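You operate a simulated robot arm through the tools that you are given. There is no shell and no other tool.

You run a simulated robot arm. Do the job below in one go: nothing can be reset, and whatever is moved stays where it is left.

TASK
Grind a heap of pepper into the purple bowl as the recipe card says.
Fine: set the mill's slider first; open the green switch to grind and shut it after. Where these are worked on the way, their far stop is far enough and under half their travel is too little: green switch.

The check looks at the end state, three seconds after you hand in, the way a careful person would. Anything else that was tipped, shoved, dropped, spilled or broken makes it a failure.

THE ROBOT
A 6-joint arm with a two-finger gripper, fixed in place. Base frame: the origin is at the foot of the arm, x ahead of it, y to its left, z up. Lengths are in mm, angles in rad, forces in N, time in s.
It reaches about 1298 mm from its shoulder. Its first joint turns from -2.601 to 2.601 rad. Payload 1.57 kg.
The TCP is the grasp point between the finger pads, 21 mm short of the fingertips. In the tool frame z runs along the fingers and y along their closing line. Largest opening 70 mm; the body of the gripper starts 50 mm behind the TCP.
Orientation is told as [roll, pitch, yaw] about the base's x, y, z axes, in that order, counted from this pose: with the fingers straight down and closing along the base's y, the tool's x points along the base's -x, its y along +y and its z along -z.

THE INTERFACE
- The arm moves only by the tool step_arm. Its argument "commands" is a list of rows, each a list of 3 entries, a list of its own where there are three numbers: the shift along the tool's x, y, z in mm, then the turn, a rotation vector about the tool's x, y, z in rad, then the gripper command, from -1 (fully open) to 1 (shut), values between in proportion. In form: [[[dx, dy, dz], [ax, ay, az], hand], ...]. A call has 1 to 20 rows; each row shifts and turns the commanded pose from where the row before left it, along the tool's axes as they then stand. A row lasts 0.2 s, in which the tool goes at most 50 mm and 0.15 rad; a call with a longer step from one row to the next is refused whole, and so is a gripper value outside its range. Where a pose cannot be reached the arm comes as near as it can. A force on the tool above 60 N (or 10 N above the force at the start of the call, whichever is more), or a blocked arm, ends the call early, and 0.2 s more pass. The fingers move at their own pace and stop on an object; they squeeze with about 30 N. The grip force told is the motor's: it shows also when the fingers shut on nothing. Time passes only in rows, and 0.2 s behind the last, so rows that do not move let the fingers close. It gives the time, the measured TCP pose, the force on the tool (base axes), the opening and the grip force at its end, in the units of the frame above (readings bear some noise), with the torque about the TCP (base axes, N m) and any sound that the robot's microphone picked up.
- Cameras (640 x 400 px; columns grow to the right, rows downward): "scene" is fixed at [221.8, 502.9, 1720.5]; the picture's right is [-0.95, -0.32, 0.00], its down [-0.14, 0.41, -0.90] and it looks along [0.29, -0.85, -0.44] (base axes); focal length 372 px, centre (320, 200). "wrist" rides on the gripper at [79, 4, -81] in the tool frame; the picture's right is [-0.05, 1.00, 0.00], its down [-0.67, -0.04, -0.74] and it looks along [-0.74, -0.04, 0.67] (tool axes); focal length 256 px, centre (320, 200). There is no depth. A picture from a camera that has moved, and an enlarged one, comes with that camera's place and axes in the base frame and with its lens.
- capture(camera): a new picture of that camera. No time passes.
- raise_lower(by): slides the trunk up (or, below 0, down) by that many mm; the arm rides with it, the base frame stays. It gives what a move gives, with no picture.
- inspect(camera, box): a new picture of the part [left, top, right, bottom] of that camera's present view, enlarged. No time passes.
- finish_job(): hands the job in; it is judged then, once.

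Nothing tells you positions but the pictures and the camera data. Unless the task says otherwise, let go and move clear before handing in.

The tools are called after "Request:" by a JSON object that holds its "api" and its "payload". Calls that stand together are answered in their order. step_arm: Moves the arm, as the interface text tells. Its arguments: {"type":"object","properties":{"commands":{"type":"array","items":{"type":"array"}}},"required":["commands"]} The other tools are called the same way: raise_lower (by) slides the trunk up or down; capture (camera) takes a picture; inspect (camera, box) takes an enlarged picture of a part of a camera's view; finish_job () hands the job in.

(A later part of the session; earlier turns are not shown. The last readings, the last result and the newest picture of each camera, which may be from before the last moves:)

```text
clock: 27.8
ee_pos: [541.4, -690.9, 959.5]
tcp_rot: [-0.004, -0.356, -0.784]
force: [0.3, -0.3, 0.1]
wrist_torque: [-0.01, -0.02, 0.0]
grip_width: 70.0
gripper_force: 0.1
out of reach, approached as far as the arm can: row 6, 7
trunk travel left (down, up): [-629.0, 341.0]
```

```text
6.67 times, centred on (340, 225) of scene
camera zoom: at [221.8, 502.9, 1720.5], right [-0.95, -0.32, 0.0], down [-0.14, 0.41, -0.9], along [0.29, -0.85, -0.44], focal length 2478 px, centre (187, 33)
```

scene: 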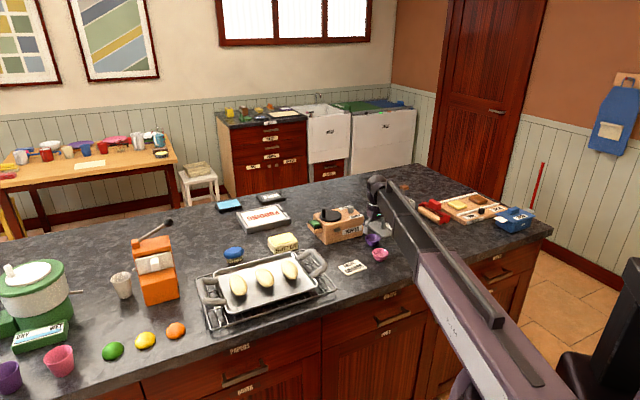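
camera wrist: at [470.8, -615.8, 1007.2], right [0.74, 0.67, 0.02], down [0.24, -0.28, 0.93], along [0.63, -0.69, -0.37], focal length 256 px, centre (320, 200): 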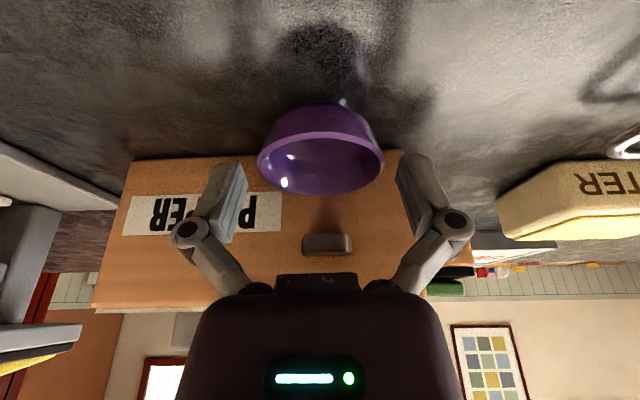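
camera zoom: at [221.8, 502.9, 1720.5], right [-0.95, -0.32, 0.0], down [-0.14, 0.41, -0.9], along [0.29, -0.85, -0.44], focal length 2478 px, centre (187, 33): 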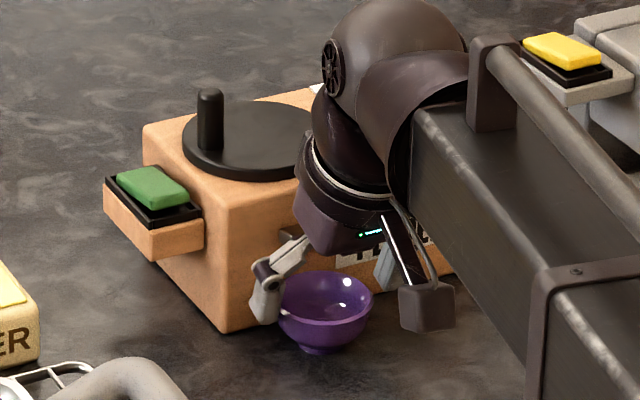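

The bowl stands upright and released, and the tool is tilted back clear of the spout. I'll lower back to rim height and regrip.

Request:
{"api": "raise_lower", "payload": {"by": -10}}

Request:
{"api": "step_arm", "payload": {"commands": [[[-1, 0, 0.4], [0, 0, 0], -1], [[0, 0, 0], [0, 0, 0], -0.6], [[0, 0, 0], [0, 0, 0], 0], [[0, 0, 0], [0, 0, 0], 1], [[0, 0, 0], [0, 0, 0], 1]]}}

Request:
{"api": "raise_lower", "payload": {"by": 3}}

Request:
{"api": "capture", "payload": {"camera": "wrist"}}

```text
clock: 28.4
ee_pos: [540.3, -691.7, 949.6]
tcp_rot: [-0.001, -0.353, -0.787]
force: [1.0, 0.1, 0.2]
wrist_torque: [-0.03, -0.02, 0.03]
grip_width: 69.8
gripper_force: 0.1
trunk travel left (down, up): [-619.0, 351.0]
```

```text
clock: 29.6
ee_pos: [542.7, -692.7, 949.9]
tcp_rot: [-0.002, -0.353, -0.786]
force: [0.4, -1.0, 3.9]
wrist_torque: [0.0, -0.02, 0.03]
grip_width: 58.3
gripper_force: 29.8
trunk travel left (down, up): [-619.0, 351.0]
```

```text
clock: 30.1
ee_pos: [543.1, -692.8, 951.2]
tcp_rot: [-0.001, -0.352, -0.786]
force: [-0.4, -1.0, -0.6]
wrist_torque: [0.04, -0.01, 0.03]
grip_width: 58.2
gripper_force: 30.0
trunk travel left (down, up): [-622.0, 348.0]
```

```text
taken
camera wrist: at [472.2, -617.1, 1000.1], right [0.74, 0.67, 0.02], down [0.24, -0.28, 0.93], along [0.63, -0.69, -0.37], focal length 256 px, centre (320, 200)
```

wrist: 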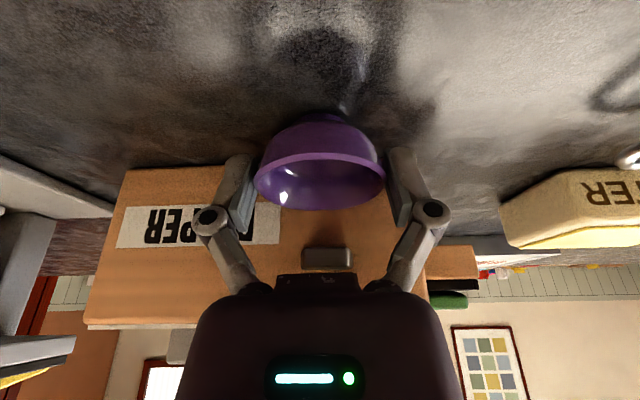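

Regripped. Moving the bowl in under the spout in small steps while watching the force.

Request:
{"api": "step_arm", "payload": {"commands": [[[-2.34, 0.7, 0.87], [0, 0, 0], 1], [[-2.34, 0.7, 0.87], [0, 0, 0], 1]]}}

Request:
{"api": "step_arm", "payload": {"commands": [[[-1.9, 0, 0.7], [0, 0, 0], 1]]}}

Request:
{"api": "inspect", "payload": {"camera": "wrist", "box": [230, 100, 420, 290]}}

```text
clock: 30.7
ee_pos: [545.9, -693.1, 952.3]
tcp_rot: [0.0, -0.351, -0.785]
force: [-11.2, 9.9, -4.9]
wrist_torque: [0.12, 0.08, -0.07]
grip_width: 58.4
gripper_force: 29.8
trunk travel left (down, up): [-622.0, 348.0]
```

```text
clock: 31.1
ee_pos: [548.2, -695.5, 953.7]
tcp_rot: [-0.001, -0.35, -0.783]
force: [-12.5, 13.6, -3.2]
wrist_torque: [0.05, 0.07, 0.02]
grip_width: 58.3
gripper_force: 29.4
trunk travel left (down, up): [-622.0, 348.0]
```

```text
2.11 times, centred on (325, 195) of wrist
camera zoom: at [476.9, -619.8, 1001.2], right [0.74, 0.67, 0.02], down [0.24, -0.28, 0.93], along [0.63, -0.68, -0.37], focal length 539 px, centre (310, 210)
```

zoom: 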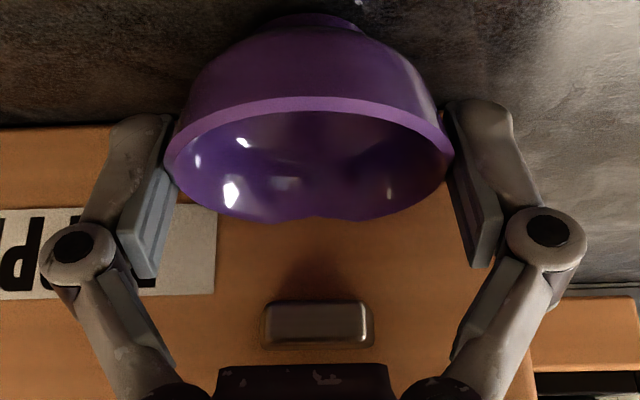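

The bowl's rim now touches the mill face just under the spout. I'll ease off 1 mm, set it down and release.

Request:
{"api": "step_arm", "payload": {"commands": [[[1.9, 0, -0.7], [0, 0, 0], 1], [[0.5, 0, 0], [0, 0, 0], 1]]}}

Request:
{"api": "raise_lower", "payload": {"by": -2.5}}

Request:
{"api": "step_arm", "payload": {"commands": [[[0, 0, 0], [0, 0, 0], 0.4], [[0, 0, 0], [0, 0, 0], -0.5], [[0, 0, 0], [0, 0, 0], -1], [[0, 0, 0], [0, 0, 0], -1]]}}

Request:
{"api": "capture", "payload": {"camera": "wrist"}}

Request:
{"api": "inspect", "payload": {"camera": "scene", "box": [305, 195, 375, 255]}}

```text
clock: 31.7
ee_pos: [547.3, -695.1, 954.0]
tcp_rot: [-0.002, -0.354, -0.786]
force: [-2.7, 3.2, 0.5]
wrist_torque: [-0.03, -0.02, 0.01]
grip_width: 58.3
gripper_force: 29.9
trunk travel left (down, up): [-622.0, 348.0]
```

```text
clock: 32.2
ee_pos: [546.2, -695.2, 949.5]
tcp_rot: [-0.001, -0.355, -0.784]
force: [1.1, -2.4, 6.1]
wrist_torque: [-0.18, -0.06, 0.03]
grip_width: 58.4
gripper_force: 30.1
trunk travel left (down, up): [-620.0, 350.0]
```

```text
clock: 33.2
ee_pos: [546.4, -694.9, 949.7]
tcp_rot: [-0.002, -0.353, -0.784]
force: [-0.1, -0.6, -0.4]
wrist_torque: [0.02, -0.01, 0.01]
grip_width: 69.8
gripper_force: 0.0
trunk travel left (down, up): [-620.0, 350.0]
```

```text
taken
camera wrist: at [476.2, -619.3, 997.7], right [0.74, 0.67, 0.02], down [0.24, -0.28, 0.93], along [0.63, -0.69, -0.37], focal length 256 px, centre (320, 200)
```

wrist: 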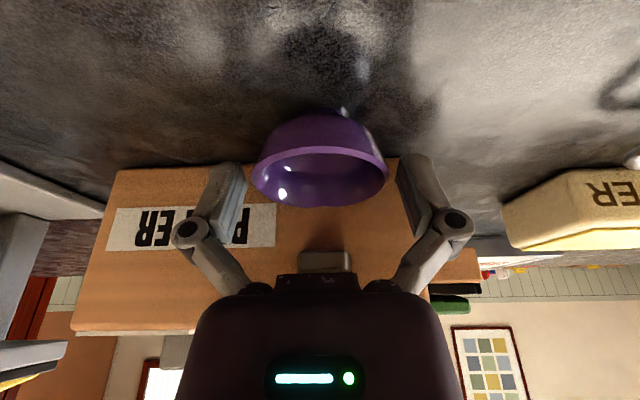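

```text
6.67 times, centred on (340, 225) of scene
camera zoom: at [221.8, 502.9, 1720.5], right [-0.95, -0.32, 0.0], down [-0.14, 0.41, -0.9], along [0.29, -0.85, -0.44], focal length 2478 px, centre (187, 33)
```

zoom: 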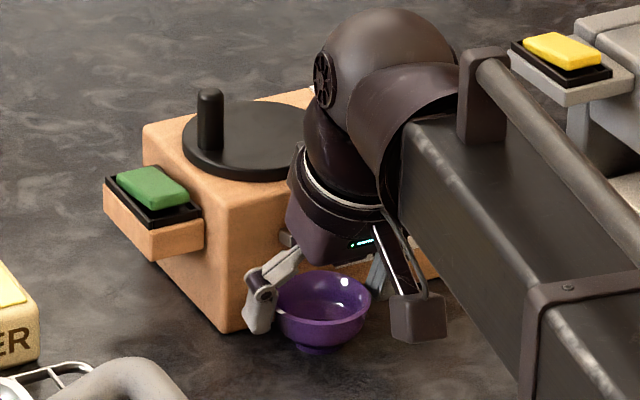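

The bowl stands under the spout. I'll raise straight up, level the tool and view the setup, then go for the slider.

Request:
{"api": "raise_lower", "payload": {"by": 150}}

Request:
{"api": "step_arm", "payload": {"commands": [[[0, 0, 0], [0, 0.118, 0], -1], [[0, 0, 0], [0, 0.118, 0], -1], [[0, 0, 0], [0, 0.118, 0], -1], [[0, -25, 0], [0, 0, 0], -1]]}}

Request:
{"api": "capture", "payload": {"camera": "wrist"}}

Request:
{"api": "inspect", "payload": {"camera": "wrist", "box": [220, 60, 420, 280]}}

Request:
{"api": "inspect", "payload": {"camera": "scene", "box": [305, 195, 375, 255]}}

```text
clock: 35.0
ee_pos: [545.9, -695.2, 1099.1]
tcp_rot: [-0.001, -0.353, -0.785]
force: [0.1, -0.1, 0.4]
wrist_torque: [-0.01, 0.04, -0.02]
grip_width: 70.1
gripper_force: 0.0
trunk travel left (down, up): [-770.0, 200.0]
```

```text
clock: 36.0
ee_pos: [528.1, -712.3, 1088.4]
tcp_rot: [-0.003, 0.004, -0.787]
force: [0.1, 0.2, 0.0]
wrist_torque: [0.0, -0.03, -0.01]
grip_width: 69.9
gripper_force: 0.0
out of reach, approached as far as the arm can: row 1, 2
trunk travel left (down, up): [-770.0, 200.0]
```

```text
taken
camera wrist: at [473.9, -653.8, 1169.0], right [0.74, 0.67, 0.0], down [0.45, -0.5, 0.74], along [0.5, -0.55, -0.67], focal length 256 px, centre (320, 200)
```

wrist: 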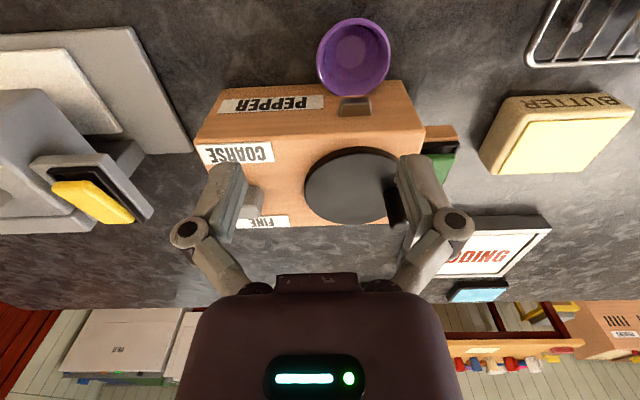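

```text
1.82 times, centred on (320, 170) of wrist
camera zoom: at [473.9, -653.8, 1169.0], right [0.74, 0.67, 0.0], down [0.45, -0.5, 0.74], along [0.5, -0.55, -0.67], focal length 465 px, centre (320, 254)
```

zoom: 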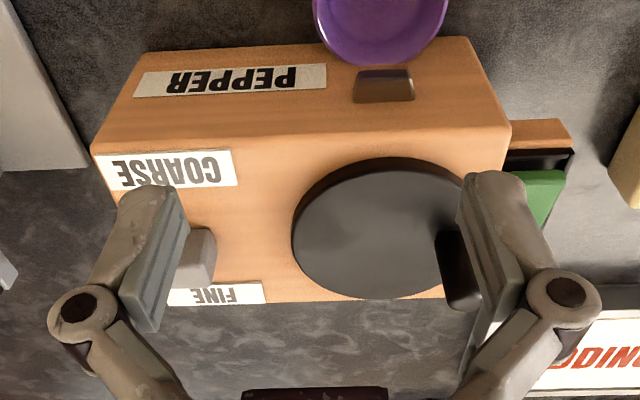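

```text
6.67 times, centred on (340, 225) of scene
camera zoom: at [221.8, 502.9, 1720.5], right [-0.95, -0.32, 0.0], down [-0.14, 0.41, -0.9], along [0.29, -0.85, -0.44], focal length 2478 px, centre (187, 33)
```

zoom: 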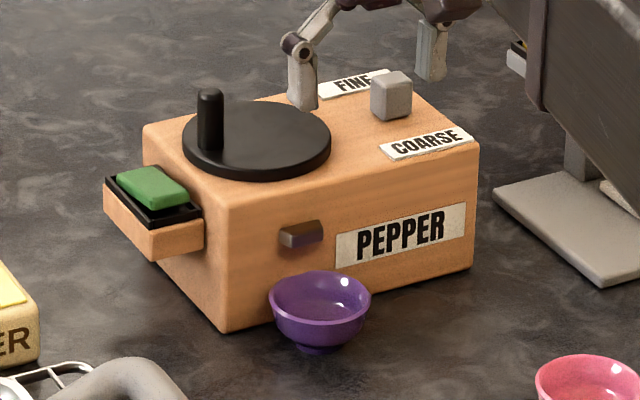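

The bowl is under the spout. Now I'll locate the slider knob with two-height stereo.

Request:
{"api": "step_arm", "payload": {"commands": [[[0, -40, 0], [0, 0, 0], -1]]}}

Request:
{"api": "inspect", "payload": {"camera": "wrist", "box": [240, 110, 400, 270]}}

Request:
{"api": "raise_lower", "payload": {"by": 90}}

Request:
{"api": "inspect", "payload": {"camera": "wrist", "box": [240, 70, 400, 230]}}

```text
clock: 36.4
ee_pos: [499.8, -741.9, 1087.2]
tcp_rot: [-0.002, 0.003, -0.787]
force: [0.4, 0.0, 0.1]
wrist_torque: [-0.01, -0.01, -0.03]
grip_width: 70.1
gripper_force: 0.1
trunk travel left (down, up): [-770.0, 200.0]
```

```text
2.50 times, centred on (320, 190) of wrist
camera zoom: at [446.4, -682.1, 1168.7], right [0.74, 0.67, 0.0], down [0.45, -0.5, 0.74], along [0.5, -0.55, -0.67], focal length 640 px, centre (320, 225)
```

zoom: 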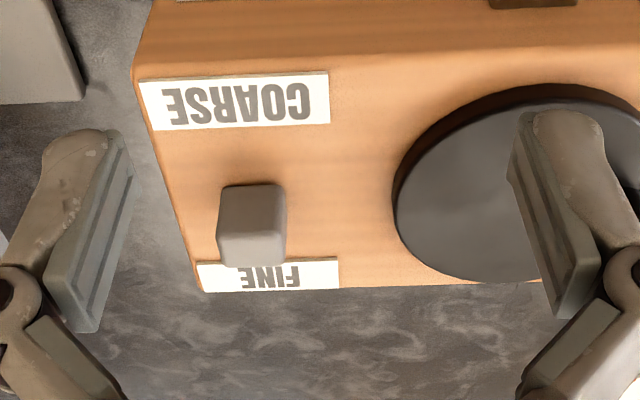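

```text
clock: 37.6
ee_pos: [500.5, -740.1, 1178.2]
tcp_rot: [-0.002, 0.001, -0.786]
force: [0.1, 0.0, -0.9]
wrist_torque: [0.0, 0.02, -0.01]
grip_width: 69.8
gripper_force: 0.0
trunk travel left (down, up): [-860.0, 110.0]
```

```text
2.50 times, centred on (320, 150) of wrist
camera zoom: at [447.0, -681.4, 1258.7], right [0.74, 0.67, 0.0], down [0.45, -0.5, 0.74], along [0.5, -0.55, -0.67], focal length 640 px, centre (320, 325)
```

zoom: 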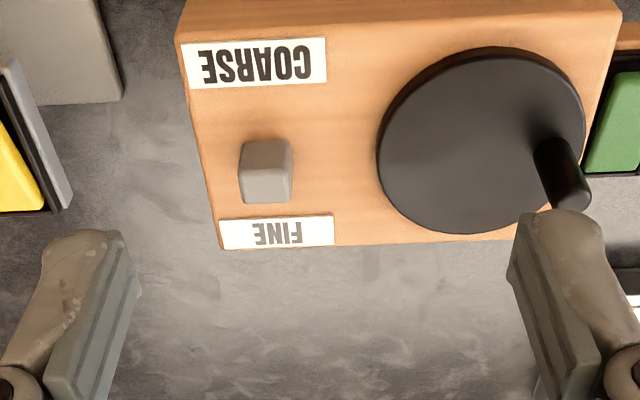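

The mill top is at z≈1010. The knob is actually mid-track, centred near (538,-819), with its top at 1034. I'll close the fingers and go behind it, on the FINE side, at a safe height first.

Request:
{"api": "step_arm", "payload": {"commands": [[[-36.4, -10.2, 0], [0, 0, 0], 1], [[-36.4, -10.2, 0], [0, 0, 0], 1], [[-36.4, -10.2, 0], [0, 0, 0], 1], [[0, 0, 0], [0, 0, 0], 1]]}}

Request:
{"api": "raise_lower", "payload": {"by": -95}}

Request:
{"api": "capture", "payload": {"camera": "wrist"}}

Request:
{"api": "capture", "payload": {"camera": "scene"}}

Request:
{"api": "inspect", "payload": {"camera": "scene", "box": [305, 175, 405, 245]}}

```text
clock: 38.6
ee_pos: [556.6, -838.5, 1178.2]
tcp_rot: [-0.003, 0.0, -0.787]
force: [0.4, 0.2, 0.3]
wrist_torque: [-0.01, 0.02, 0.0]
grip_width: 0.0
gripper_force: 28.9
trunk travel left (down, up): [-860.0, 110.0]
```

```text
clock: 39.9
ee_pos: [555.6, -839.6, 1083.3]
tcp_rot: [-0.001, 0.002, -0.785]
force: [-0.3, -0.6, -0.6]
wrist_torque: [0.03, 0.01, -0.02]
grip_width: 0.1
gripper_force: 29.0
trunk travel left (down, up): [-765.0, 205.0]
```

```text
taken
camera wrist: at [503.0, -779.8, 1163.8], right [0.74, 0.67, 0.0], down [0.45, -0.5, 0.74], along [0.5, -0.55, -0.67], focal length 256 px, centre (320, 200)
```

wrist: 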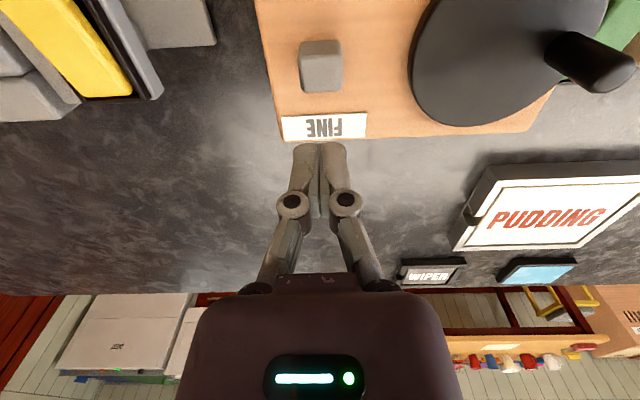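

```text
taken
```

scene: 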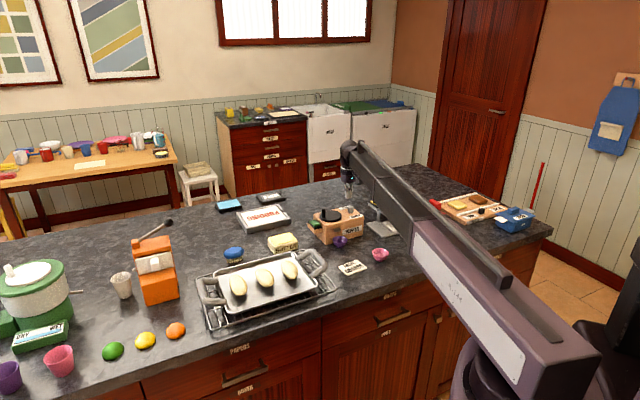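

```text
5.71 times, centred on (355, 210) of scene
camera zoom: at [221.8, 502.9, 1720.5], right [-0.95, -0.32, 0.0], down [-0.14, 0.41, -0.9], along [0.29, -0.85, -0.44], focal length 2124 px, centre (120, 143)
```

zoom: 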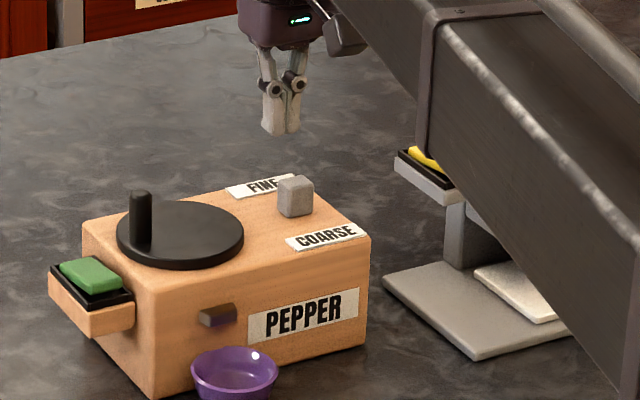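

The fingers line up behind the knob with clearance. I'll lower to knob height and push gently toward COARSE.

Request:
{"api": "raise_lower", "payload": {"by": -30}}

Request:
{"api": "raise_lower", "payload": {"by": -14}}

Request:
{"api": "step_arm", "payload": {"commands": [[[4, 0, 0], [0, 0, 0], 1], [[4, 0, 0], [0, 0, 0], 1]]}}

Request:
{"api": "capture", "payload": {"camera": "wrist"}}

Request:
{"api": "inspect", "payload": {"camera": "scene", "box": [305, 175, 405, 245]}}

```text
clock: 40.6
ee_pos: [556.1, -837.6, 1052.9]
tcp_rot: [-0.002, 0.003, -0.786]
force: [-0.4, -0.2, 0.0]
wrist_torque: [-0.01, -0.01, -0.04]
grip_width: 0.0
gripper_force: 28.9
trunk travel left (down, up): [-735.0, 235.0]
```

```text
clock: 41.3
ee_pos: [556.6, -839.2, 1040.0]
tcp_rot: [-0.002, 0.002, -0.785]
force: [0.2, 0.5, -0.6]
wrist_torque: [0.0, 0.0, -0.02]
grip_width: 0.0
gripper_force: 27.8
trunk travel left (down, up): [-721.0, 249.0]
```

```text
clock: 41.9
ee_pos: [550.4, -833.1, 1039.7]
tcp_rot: [-0.001, 0.001, -0.785]
force: [-0.2, -0.9, 0.0]
wrist_torque: [0.01, 0.01, -0.01]
grip_width: 0.1
gripper_force: 28.6
trunk travel left (down, up): [-721.0, 249.0]
```

```text
taken
camera wrist: at [497.2, -774.2, 1119.8], right [0.74, 0.67, 0.0], down [0.45, -0.5, 0.74], along [0.5, -0.55, -0.67], focal length 256 px, centre (320, 200)
```

wrist: 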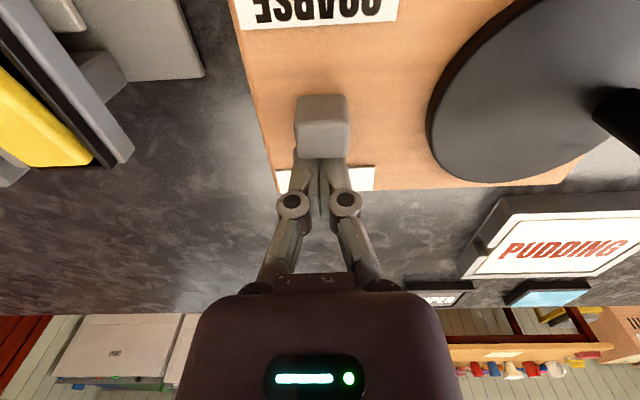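

```text
5.71 times, centred on (355, 210) of scene
camera zoom: at [221.8, 502.9, 1720.5], right [-0.95, -0.32, 0.0], down [-0.14, 0.41, -0.9], along [0.29, -0.85, -0.44], focal length 2124 px, centre (120, 143)
```

zoom: 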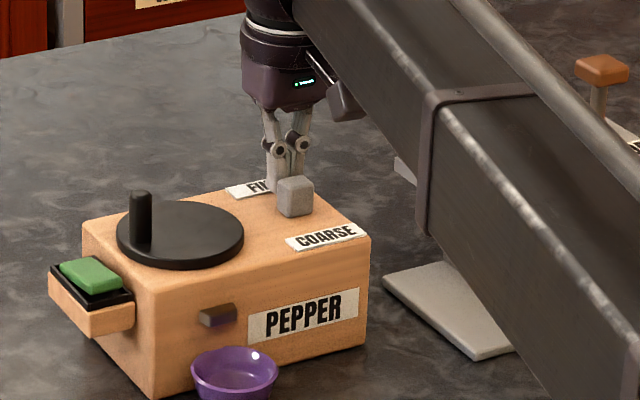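

Fingers sit just behind the knob. Pushing onward in small steps.

Request:
{"api": "step_arm", "payload": {"commands": [[[4, 0, 0], [0, 0, 0], 1], [[4, 0, 0], [0, 0, 0], 1], [[4, 0, 0], [0, 0, 0], 1]]}}

Request:
{"api": "step_arm", "payload": {"commands": [[[4, 0, 0], [0, 0, 0], 1], [[4, 0, 0], [0, 0, 0], 1]]}}

Request:
{"api": "inspect", "payload": {"camera": "wrist", "box": [220, 0, 420, 200]}}

Request:
{"api": "inspect", "payload": {"camera": "scene", "box": [305, 175, 405, 245]}}

```text
clock: 42.7
ee_pos: [541.8, -824.3, 1039.4]
tcp_rot: [-0.002, 0.003, -0.785]
force: [-0.3, 0.0, 0.0]
wrist_torque: [0.01, -0.02, 0.01]
grip_width: 0.1
gripper_force: 28.6
trunk travel left (down, up): [-721.0, 249.0]
```

```text
clock: 43.3
ee_pos: [535.8, -819.3, 1040.6]
tcp_rot: [-0.001, 0.002, -0.785]
force: [0.4, 0.3, -0.2]
wrist_torque: [-0.02, 0.0, -0.04]
grip_width: 0.1
gripper_force: 28.1
trunk travel left (down, up): [-721.0, 249.0]
```

```text
2.00 times, centred on (320, 100) of wrist
camera zoom: at [483.1, -759.8, 1119.8], right [0.74, 0.67, 0.0], down [0.45, -0.5, 0.74], along [0.5, -0.55, -0.67], focal length 512 px, centre (320, 400)
```

zoom: 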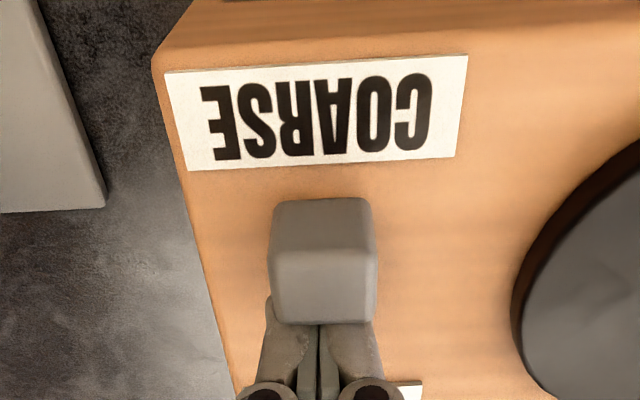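

```text
5.71 times, centred on (355, 210) of scene
camera zoom: at [221.8, 502.9, 1720.5], right [-0.95, -0.32, 0.0], down [-0.14, 0.41, -0.9], along [0.29, -0.85, -0.44], focal length 2124 px, centre (120, 143)
```

zoom: 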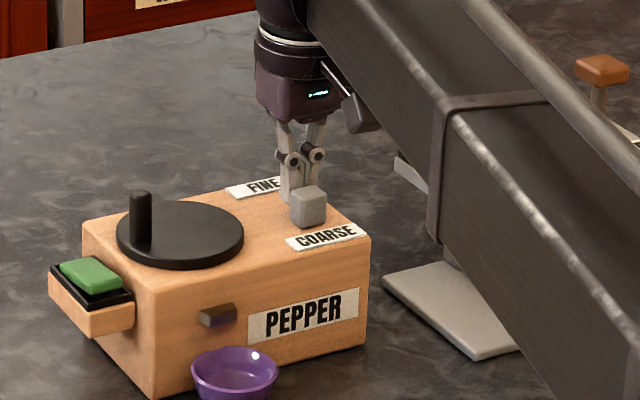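

The knob slides easily. I'll keep going toward the COARSE end until it stops.

Request:
{"api": "step_arm", "payload": {"commands": [[[3, 0, 0], [0, 0, 0], 1], [[3, 0, 0], [0, 0, 0], 1]]}}

Request:
{"api": "step_arm", "payload": {"commands": [[[3, 0, 0], [0, 0, 0], 1]]}}

Request:
{"api": "inspect", "payload": {"camera": "wrist", "box": [220, 0, 420, 200]}}

Request:
{"api": "inspect", "payload": {"camera": "scene", "box": [305, 175, 405, 245]}}

```text
clock: 43.9
ee_pos: [535.4, -816.6, 1038.3]
tcp_rot: [-0.002, -0.001, -0.785]
force: [16.0, -18.2, 9.8]
wrist_torque: [-0.2, -0.15, 0.02]
grip_width: 6.1
gripper_force: 28.3
trunk travel left (down, up): [-721.0, 249.0]
```

```text
clock: 44.3
ee_pos: [534.9, -816.0, 1038.5]
tcp_rot: [-0.004, -0.005, -0.786]
force: [25.9, -28.1, 14.4]
wrist_torque: [-0.18, -0.34, -0.01]
grip_width: 6.0
gripper_force: 28.4
trunk travel left (down, up): [-721.0, 249.0]
```

```text
2.00 times, centred on (320, 100) of wrist
camera zoom: at [480.3, -756.7, 1117.5], right [0.74, 0.67, 0.0], down [0.45, -0.49, 0.75], along [0.5, -0.56, -0.66], focal length 512 px, centre (320, 400)
```

zoom: 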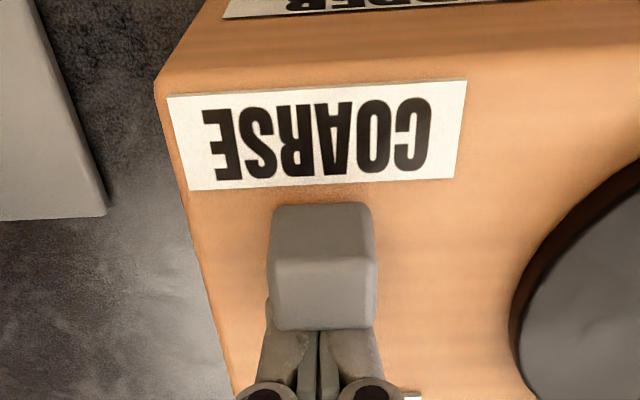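

```text
5.71 times, centred on (355, 210) of scene
camera zoom: at [221.8, 502.9, 1720.5], right [-0.95, -0.32, 0.0], down [-0.14, 0.41, -0.9], along [0.29, -0.85, -0.44], focal length 2124 px, centre (120, 143)
```

zoom: 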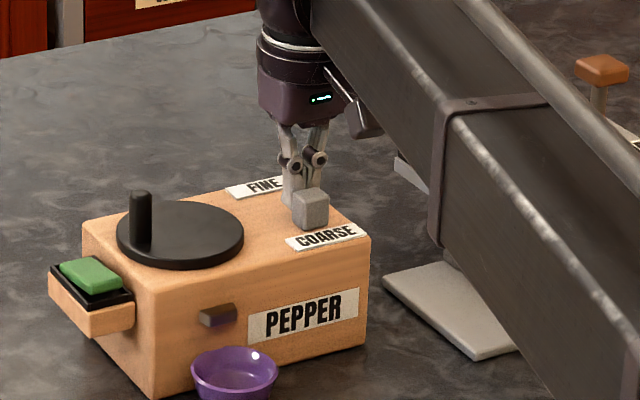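

The knob hit its end stop at COARSE, with ~38 N and no more motion. Backing off and rising clear.

Request:
{"api": "step_arm", "payload": {"commands": [[[-8, 0, 0], [0, 0, 0], 1], [[-8, 0, 0], [0, 0, 0], 1]]}}

Request:
{"api": "raise_lower", "payload": {"by": 120}}

Request:
{"api": "inspect", "payload": {"camera": "wrist", "box": [220, 0, 460, 180]}}

Request:
{"api": "inspect", "payload": {"camera": "scene", "box": [305, 195, 375, 255]}}

```text
clock: 44.9
ee_pos: [540.3, -824.4, 1039.6]
tcp_rot: [-0.001, 0.007, -0.785]
force: [-0.1, 0.4, -0.2]
wrist_torque: [0.01, 0.01, -0.02]
grip_width: 0.1
gripper_force: 28.7
trunk travel left (down, up): [-721.0, 249.0]
```

```text
clock: 46.4
ee_pos: [541.7, -825.9, 1159.6]
tcp_rot: [-0.003, 0.002, -0.784]
force: [-0.2, -0.1, -0.6]
wrist_torque: [0.02, 0.01, 0.0]
grip_width: 0.1
gripper_force: 28.5
trunk travel left (down, up): [-841.0, 129.0]
```

```text
2.22 times, centred on (340, 90) of wrist
camera zoom: at [488.2, -765.3, 1239.7], right [0.74, 0.67, 0.0], down [0.45, -0.5, 0.74], along [0.5, -0.55, -0.67], focal length 569 px, centre (276, 444)
```

zoom: 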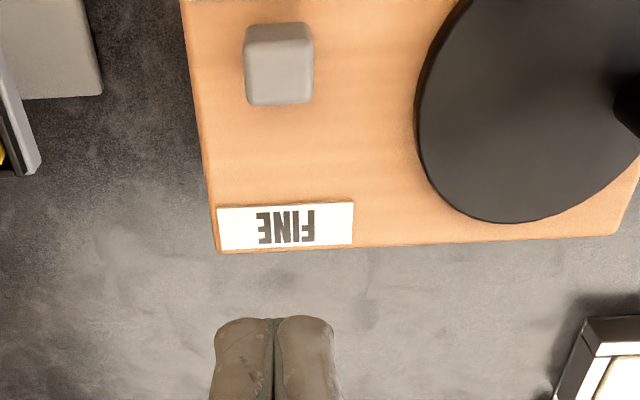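

```text
6.67 times, centred on (340, 225) of scene
camera zoom: at [221.8, 502.9, 1720.5], right [-0.95, -0.32, 0.0], down [-0.14, 0.41, -0.9], along [0.29, -0.85, -0.44], focal length 2478 px, centre (187, 33)
```

zoom: 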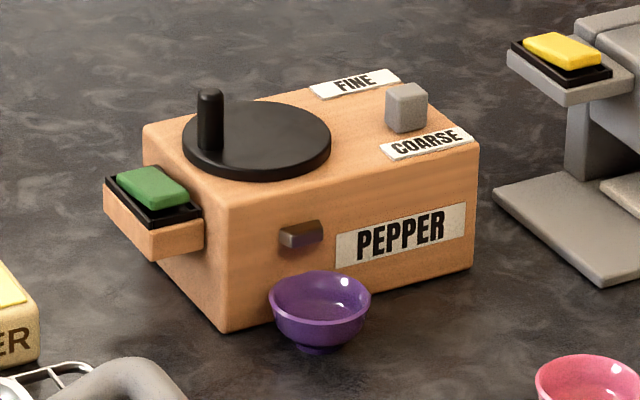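

The slider is at COARSE, and the mill and bowl haven't moved. The rocker is centred near (661,-704), about 50 mm long, with the raised front end near (645,-688,990). I'll move above it and turn the hand 90° so the gripper body clears the disc's peg.

Request:
{"api": "step_arm", "payload": {"commands": [[[4.7, 42.6, 0], [0, 0, 0], 1], [[4.7, 42.6, 0], [0, 0, 0], 1], [[4.7, 42.6, 0], [0, 0, 0], 1], [[4.7, 42.6, 0], [0, 0, 0], 1], [[0, 0, 0], [0, 0, 0.1428], 1], [[0, 0, 0], [0, 0, 0.1428], 1], [[0, 0, 0], [0, 0, 0.1428], 1], [[0, 0, 0], [0, 0, 0.1428], 1], [[0, 0, 0], [0, 0, 0.1428], 1], [[0, 0, 0], [0, 0, 0.1428], 1], [[0, 0, 0], [0, 0, 0.1428], 1], [[0, 0, 0], [0, 0, 0.1428], 1], [[0, 0, 0], [0, 0, 0.1428], 1], [[0, 0, 0], [0, 0, 0.1428], 1], [[0, 0, 0], [0, 0, 0.1428], 1]]}}

Request:
{"api": "capture", "payload": {"camera": "wrist"}}

Request:
{"api": "inspect", "payload": {"camera": "wrist", "box": [260, 0, 380, 120]}}

Request:
{"api": "capture", "payload": {"camera": "scene"}}

```text
clock: 49.6
ee_pos: [648.4, -691.0, 1159.3]
tcp_rot: [-0.003, -0.001, -2.358]
force: [0.5, 0.3, -0.5]
wrist_torque: [0.04, -0.01, 0.02]
grip_width: 0.1
gripper_force: 28.2
trunk travel left (down, up): [-841.0, 129.0]
```

```text
taken
camera wrist: at [707.8, -637.8, 1239.5], right [0.67, -0.75, 0.0], down [-0.5, -0.44, 0.75], along [-0.56, -0.5, -0.67], focal length 256 px, centre (320, 200)
```

wrist: 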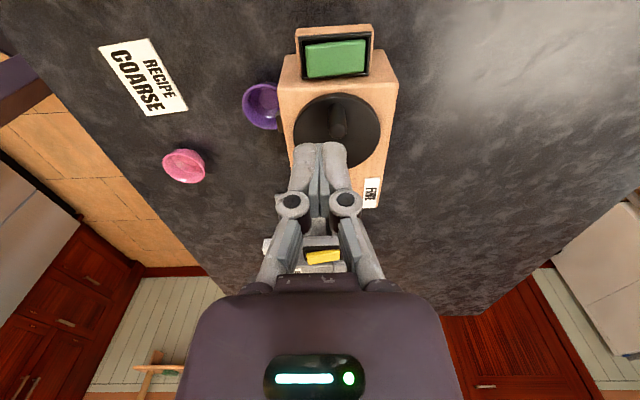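

```text
3.33 times, centred on (320, 60) of wrist
camera zoom: at [707.8, -637.8, 1239.5], right [0.67, -0.75, 0.0], down [-0.5, -0.44, 0.75], along [-0.56, -0.5, -0.67], focal length 853 px, centre (320, 667)
```

zoom: 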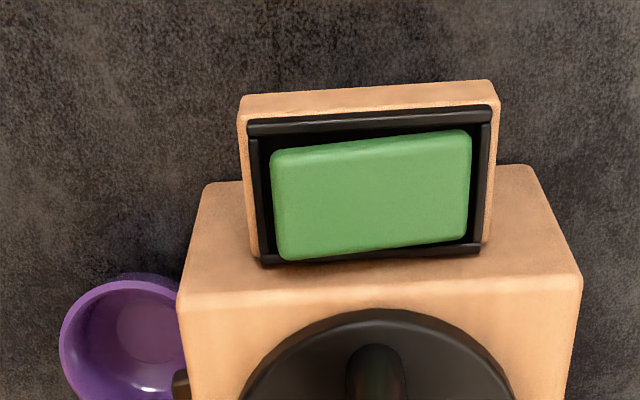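

```text
taken
```

scene: 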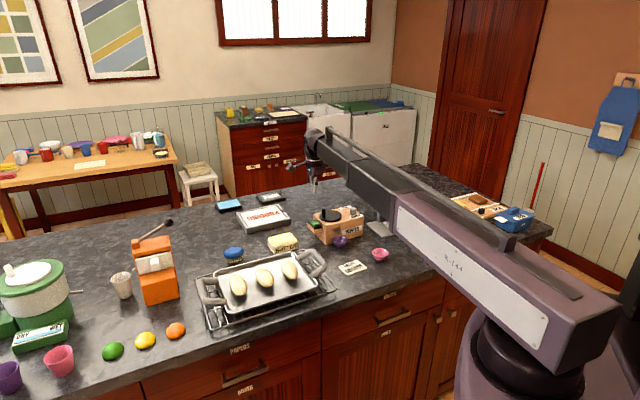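

Seen from the outside, the rocker's raised front end is on the left. I'll shift over its front portion and come down to just above it.

Request:
{"api": "step_arm", "payload": {"commands": [[[-8.4, -6, 0], [0, 0, 0], 1]]}}

Request:
{"api": "raise_lower", "payload": {"by": -130}}

Request:
{"api": "capture", "payload": {"camera": "wrist"}}

Request:
{"api": "inspect", "payload": {"camera": "wrist", "box": [240, 70, 420, 230]}}

Request:
{"api": "inspect", "payload": {"camera": "scene", "box": [300, 195, 370, 255]}}

```text
clock: 50.0
ee_pos: [638.8, -691.6, 1157.9]
tcp_rot: [0.0, -0.001, -2.357]
force: [-0.8, -0.5, 0.0]
wrist_torque: [0.01, 0.0, -0.01]
grip_width: 0.4
gripper_force: 28.5
trunk travel left (down, up): [-841.0, 129.0]
```

```text
clock: 51.5
ee_pos: [638.1, -691.3, 1030.0]
tcp_rot: [-0.002, -0.003, -2.358]
force: [-0.2, 0.9, 0.1]
wrist_torque: [0.03, -0.01, -0.01]
grip_width: 0.2
gripper_force: 28.4
trunk travel left (down, up): [-711.0, 259.0]
```

```text
taken
camera wrist: at [697.6, -639.0, 1109.6], right [0.67, -0.74, 0.0], down [-0.49, -0.45, 0.75], along [-0.56, -0.5, -0.67], focal length 256 px, centre (320, 200)
```

wrist: 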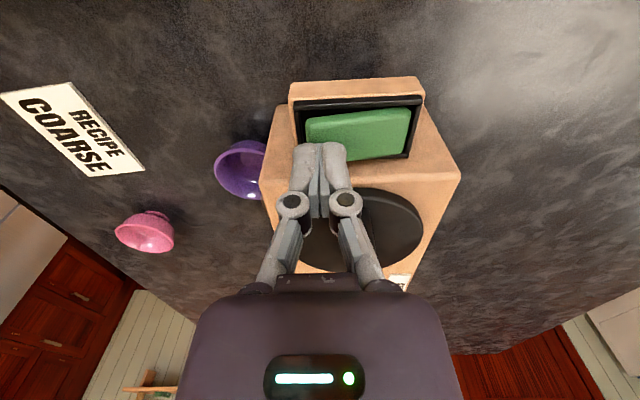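

```text
2.50 times, centred on (330, 150) of wrist
camera zoom: at [697.6, -639.0, 1109.6], right [0.67, -0.74, 0.0], down [-0.49, -0.45, 0.75], along [-0.56, -0.5, -0.67], focal length 640 px, centre (295, 325)
```

zoom: 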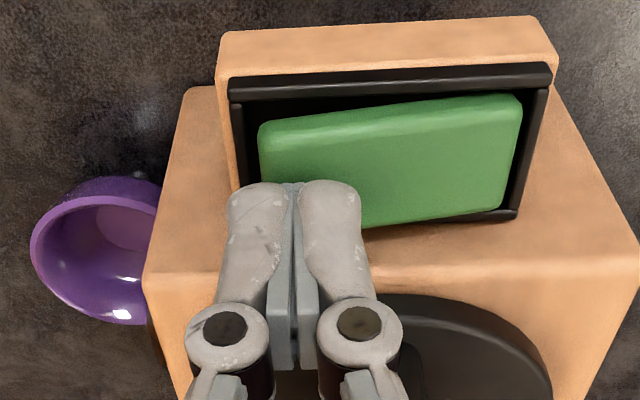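

```text
6.67 times, centred on (335, 225) of scene
camera zoom: at [221.8, 502.9, 1720.5], right [-0.95, -0.32, 0.0], down [-0.14, 0.41, -0.9], along [0.29, -0.85, -0.44], focal length 2478 px, centre (220, 33)
```

zoom: 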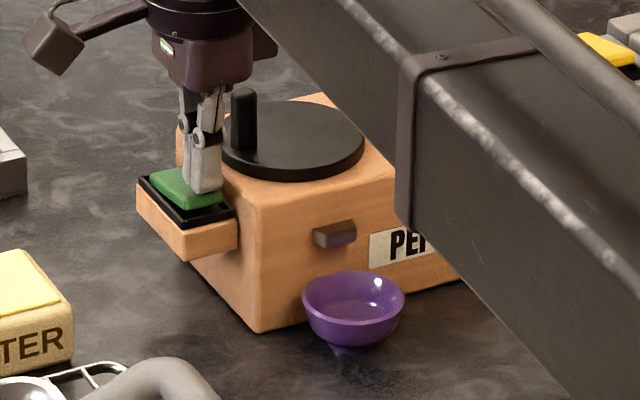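

The fingertips are right above the raised front end. I'll lower stepwise to press it, watching force and picture.

Request:
{"api": "step_arm", "payload": {"commands": [[[-1.5, 0, 0], [0, 0, 0], 1]]}}

Request:
{"api": "raise_lower", "payload": {"by": -11}}

Request:
{"api": "raise_lower", "payload": {"by": -4}}

Request:
{"api": "inspect", "payload": {"camera": "wrist", "box": [240, 70, 420, 230]}}

Request:
{"api": "inspect", "payload": {"camera": "scene", "box": [305, 205, 345, 245]}}

```text
clock: 52.0
ee_pos: [638.1, -693.5, 1029.8]
tcp_rot: [-0.001, -0.002, -2.357]
force: [0.8, 1.2, 0.0]
wrist_torque: [0.02, 0.0, 0.0]
grip_width: 0.2
gripper_force: 28.9
trunk travel left (down, up): [-711.0, 259.0]
```

```text
clock: 52.5
ee_pos: [637.7, -693.1, 1021.1]
tcp_rot: [0.004, -0.002, -2.355]
force: [6.0, -6.7, 31.1]
wrist_torque: [-0.3, -0.31, 0.02]
grip_width: 0.0
gripper_force: 27.9
trunk travel left (down, up): [-700.0, 270.0]
```

```text
clock: 52.9
ee_pos: [636.8, -691.4, 1021.1]
tcp_rot: [0.009, -0.005, -2.357]
force: [-0.3, 0.7, 40.4]
wrist_torque: [-0.17, -0.19, 0.01]
grip_width: 0.0
gripper_force: 28.0
trunk travel left (down, up): [-698.0, 272.0]
stopped: the force on the tool passed its limit at 67 N (the readings are from after the stop); the commanded pose is now the measured one
```

```text
2.50 times, centred on (330, 150) of wrist
camera zoom: at [695.4, -638.7, 1100.8], right [0.67, -0.74, 0.01], down [-0.5, -0.44, 0.75], along [-0.55, -0.5, -0.67], focal length 640 px, centre (295, 325)
```

zoom: 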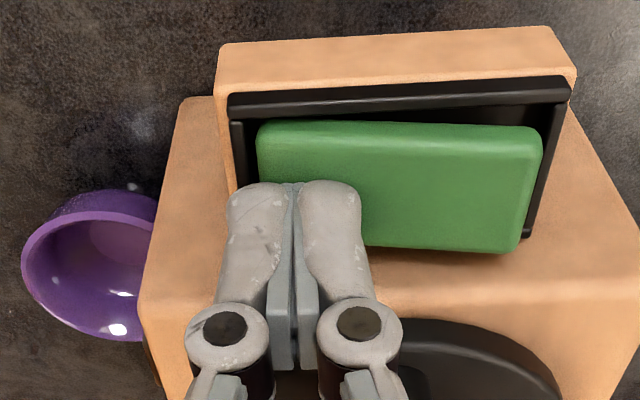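

```text
10.00 times, centred on (325, 225) of scene
camera zoom: at [221.8, 502.9, 1720.5], right [-0.95, -0.32, 0.0], down [-0.14, 0.41, -0.9], along [0.29, -0.85, -0.44], focal length 3718 px, centre (270, -50)
```

zoom: 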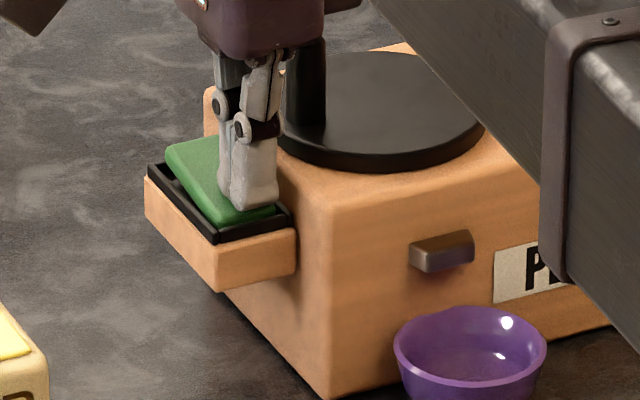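

The rocker has flipped: its front is down and its back is up. I'll lift off a little and watch the bowl.

Request:
{"api": "raise_lower", "payload": {"by": 15}}

Request:
{"api": "inspect", "payload": {"camera": "scene", "box": [305, 205, 365, 255]}}

Request:
{"api": "inspect", "payload": {"camera": "wrist", "box": [200, 70, 420, 230]}}

```text
clock: 53.6
ee_pos: [639.7, -694.8, 1030.9]
tcp_rot: [0.004, -0.002, -2.357]
force: [1.1, 0.0, -0.9]
wrist_torque: [0.0, 0.04, -0.01]
grip_width: 0.0
gripper_force: 28.5
trunk travel left (down, up): [-713.0, 257.0]
```

```text
8.00 times, centred on (335, 230) of scene
camera zoom: at [221.8, 502.9, 1720.5], right [-0.95, -0.32, 0.0], down [-0.14, 0.41, -0.9], along [0.29, -0.85, -0.44], focal length 2974 px, centre (200, -40)
```

zoom: 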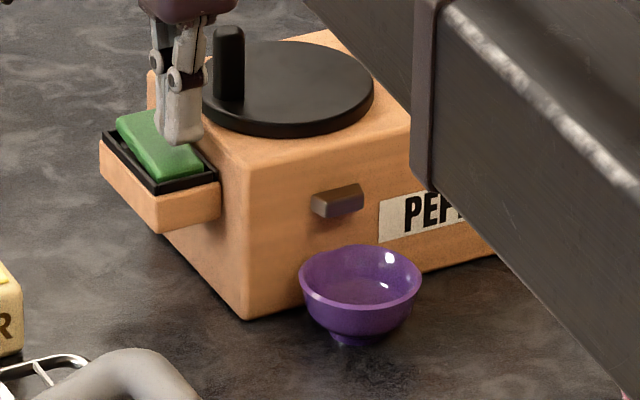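

```text
2.50 times, centred on (310, 150) of wrist
camera zoom: at [698.5, -642.1, 1111.1], right [0.67, -0.74, 0.0], down [-0.5, -0.44, 0.75], along [-0.55, -0.5, -0.67], focal length 640 px, centre (345, 325)
```

zoom: 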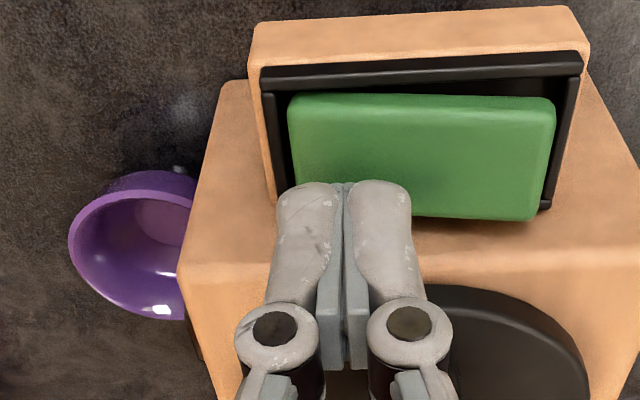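

It stays flipped fully, with tilt symmetric to before. I'll wait a moment and watch for pepper.

Request:
{"api": "step_arm", "payload": {"commands": [[[0, 0, 0], [0, 0, 0], 1], [[0, 0, 0], [0, 0, 0], 1], [[0, 0, 0], [0, 0, 0], 1]]}}

Request:
{"api": "inspect", "payload": {"camera": "scene", "box": [325, 220, 365, 255]}}

Request:
{"api": "inspect", "payload": {"camera": "wrist", "box": [200, 100, 300, 200]}}

```text
clock: 54.4
ee_pos: [640.0, -695.0, 1031.1]
tcp_rot: [0.007, -0.001, -2.356]
force: [-0.5, 0.3, 0.3]
wrist_torque: [0.0, 0.01, -0.02]
grip_width: 0.0
gripper_force: 29.0
trunk travel left (down, up): [-713.0, 257.0]
```

```text
11.43 times, centred on (345, 238) of scene
camera zoom: at [221.8, 502.9, 1720.5], right [-0.95, -0.32, 0.0], down [-0.14, 0.41, -0.9], along [0.29, -0.85, -0.44], focal length 4249 px, centre (34, -229)
```

zoom: 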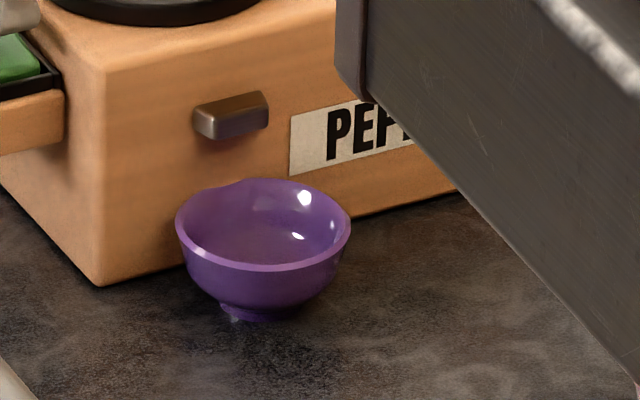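

```text
4.00 times, centred on (250, 150) of wrist
camera zoom: at [698.1, -641.6, 1111.9], right [0.67, -0.74, 0.0], down [-0.5, -0.44, 0.75], along [-0.55, -0.5, -0.67], focal length 1024 px, centre (600, 400)
```

zoom: 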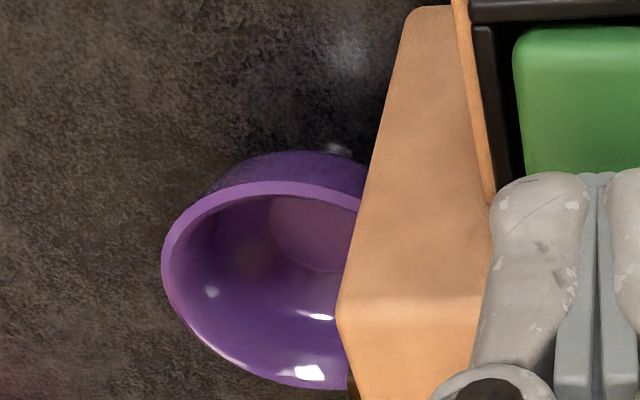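

Request:
{"api": "step_arm", "payload": {"commands": [[[0, 0, 0], [0, 0, 0], 1], [[0, 0, 0], [0, 0, 0], 1], [[0, 0, 0], [0, 0, 0], 1], [[0, 0, 0], [0, 0, 0], 1], [[0, 0, 0], [0, 0, 0], 1], [[0, 0, 0], [0, 0, 0], 1]]}}

Request:
{"api": "inspect", "payload": {"camera": "scene", "box": [325, 220, 365, 255]}}

Request:
{"api": "inspect", "payload": {"camera": "wrist", "box": [200, 100, 300, 200]}}

```text
clock: 55.8
ee_pos: [640.5, -694.5, 1031.3]
tcp_rot: [0.005, -0.001, -2.355]
force: [-1.0, -0.1, -0.1]
wrist_torque: [0.01, -0.02, -0.04]
grip_width: 0.2
gripper_force: 29.0
trunk travel left (down, up): [-713.0, 257.0]
```

```text
11.43 times, centred on (345, 238) of scene
camera zoom: at [221.8, 502.9, 1720.5], right [-0.95, -0.32, 0.0], down [-0.14, 0.41, -0.9], along [0.29, -0.85, -0.44], focal length 4249 px, centre (34, -229)
```

zoom: 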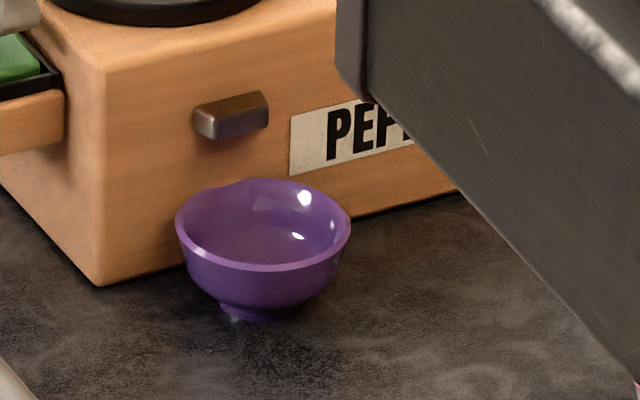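

```text
4.00 times, centred on (250, 150) of wrist
camera zoom: at [698.0, -641.6, 1111.9], right [0.67, -0.74, 0.0], down [-0.5, -0.44, 0.75], along [-0.55, -0.5, -0.67], focal length 1024 px, centre (600, 400)
```

zoom: 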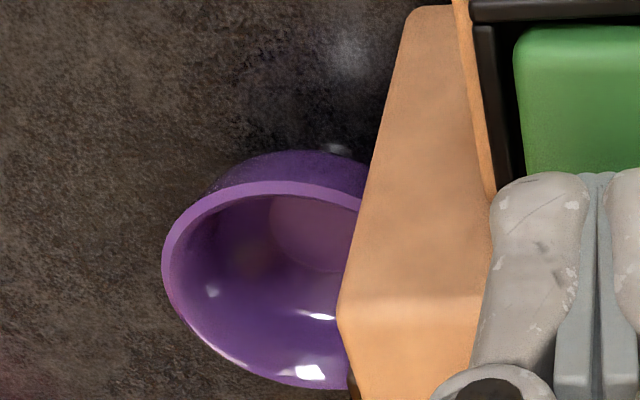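

Nothing flows with the switch open alone, so the black crank disc with its peg probably has to be turned. I'll rise, open the hand and measure the peg and disc by two-height stereo.

Request:
{"api": "raise_lower", "payload": {"by": 100}}

Request:
{"api": "step_arm", "payload": {"commands": [[[-25, 0, 0], [0, 0, 0], 1], [[-25, 5, 0], [0, 0, 0], 1], [[-25, 5, 0], [0, 0, 0], 1]]}}

Request:
{"api": "capture", "payload": {"camera": "wrist"}}

Request:
{"api": "inspect", "payload": {"camera": "wrist", "box": [230, 0, 410, 160]}}

Request:
{"api": "raise_lower", "payload": {"by": 100}}

Request:
{"api": "inspect", "payload": {"camera": "wrist", "box": [230, 0, 410, 160]}}

```text
clock: 57.1
ee_pos: [639.8, -695.3, 1131.5]
tcp_rot: [0.005, -0.001, -2.356]
force: [0.3, -0.4, -0.4]
wrist_torque: [0.01, 0.01, 0.01]
grip_width: 0.0
gripper_force: 28.7
trunk travel left (down, up): [-813.0, 157.0]
```

```text
clock: 57.9
ee_pos: [593.9, -756.4, 1132.6]
tcp_rot: [0.005, -0.001, -2.355]
force: [-1.0, -0.1, 0.0]
wrist_torque: [0.01, 0.03, 0.04]
grip_width: 0.0
gripper_force: 28.7
trunk travel left (down, up): [-813.0, 157.0]
```

```text
taken
camera wrist: at [651.5, -702.7, 1211.9], right [0.67, -0.74, 0.0], down [-0.5, -0.44, 0.75], along [-0.55, -0.5, -0.67], focal length 256 px, centre (320, 200)
```

wrist: 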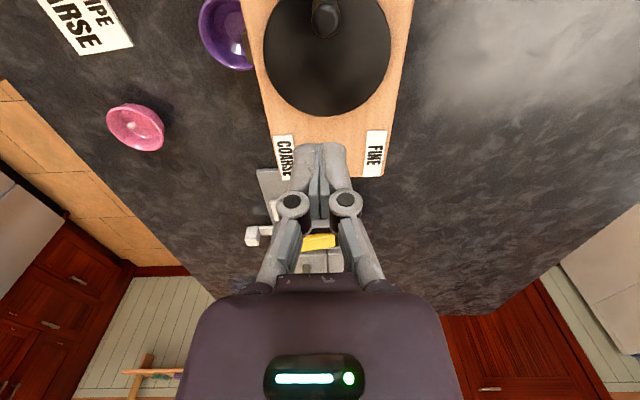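

```text
2.50 times, centred on (320, 80) of wrist
camera zoom: at [651.5, -702.7, 1211.9], right [0.67, -0.74, 0.0], down [-0.5, -0.44, 0.75], along [-0.55, -0.5, -0.67], focal length 640 px, centre (320, 500)
```

zoom: 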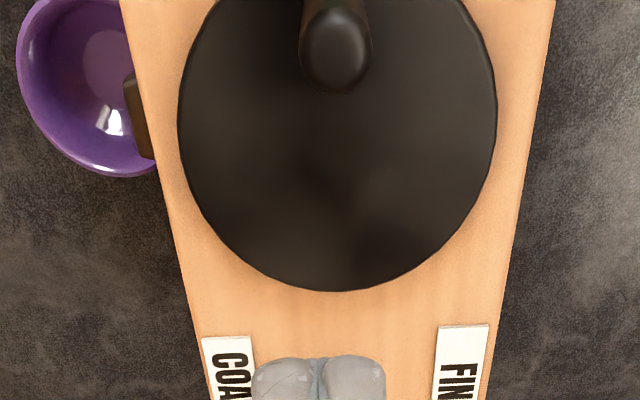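

```text
clock: 59.2
ee_pos: [594.3, -755.4, 1232.5]
tcp_rot: [0.005, -0.002, -2.355]
force: [0.3, 0.3, 0.1]
wrist_torque: [0.02, -0.05, 0.07]
grip_width: 0.2
gripper_force: 28.8
trunk travel left (down, up): [-913.0, 57.0]
```

```text
2.50 times, centred on (320, 80) of wrist
camera zoom: at [652.2, -701.8, 1311.9], right [0.67, -0.74, 0.0], down [-0.5, -0.44, 0.75], along [-0.55, -0.5, -0.67], focal length 640 px, centre (320, 500)
```

zoom: 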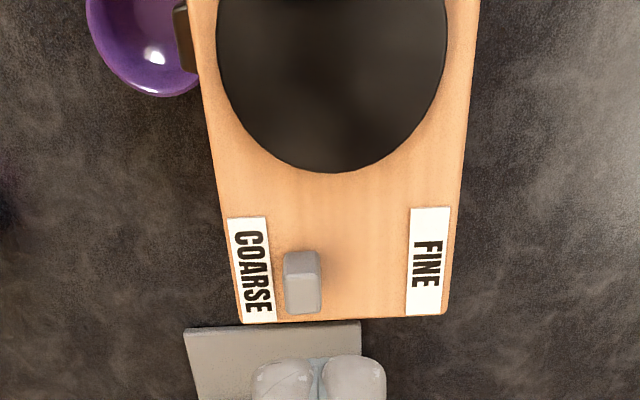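

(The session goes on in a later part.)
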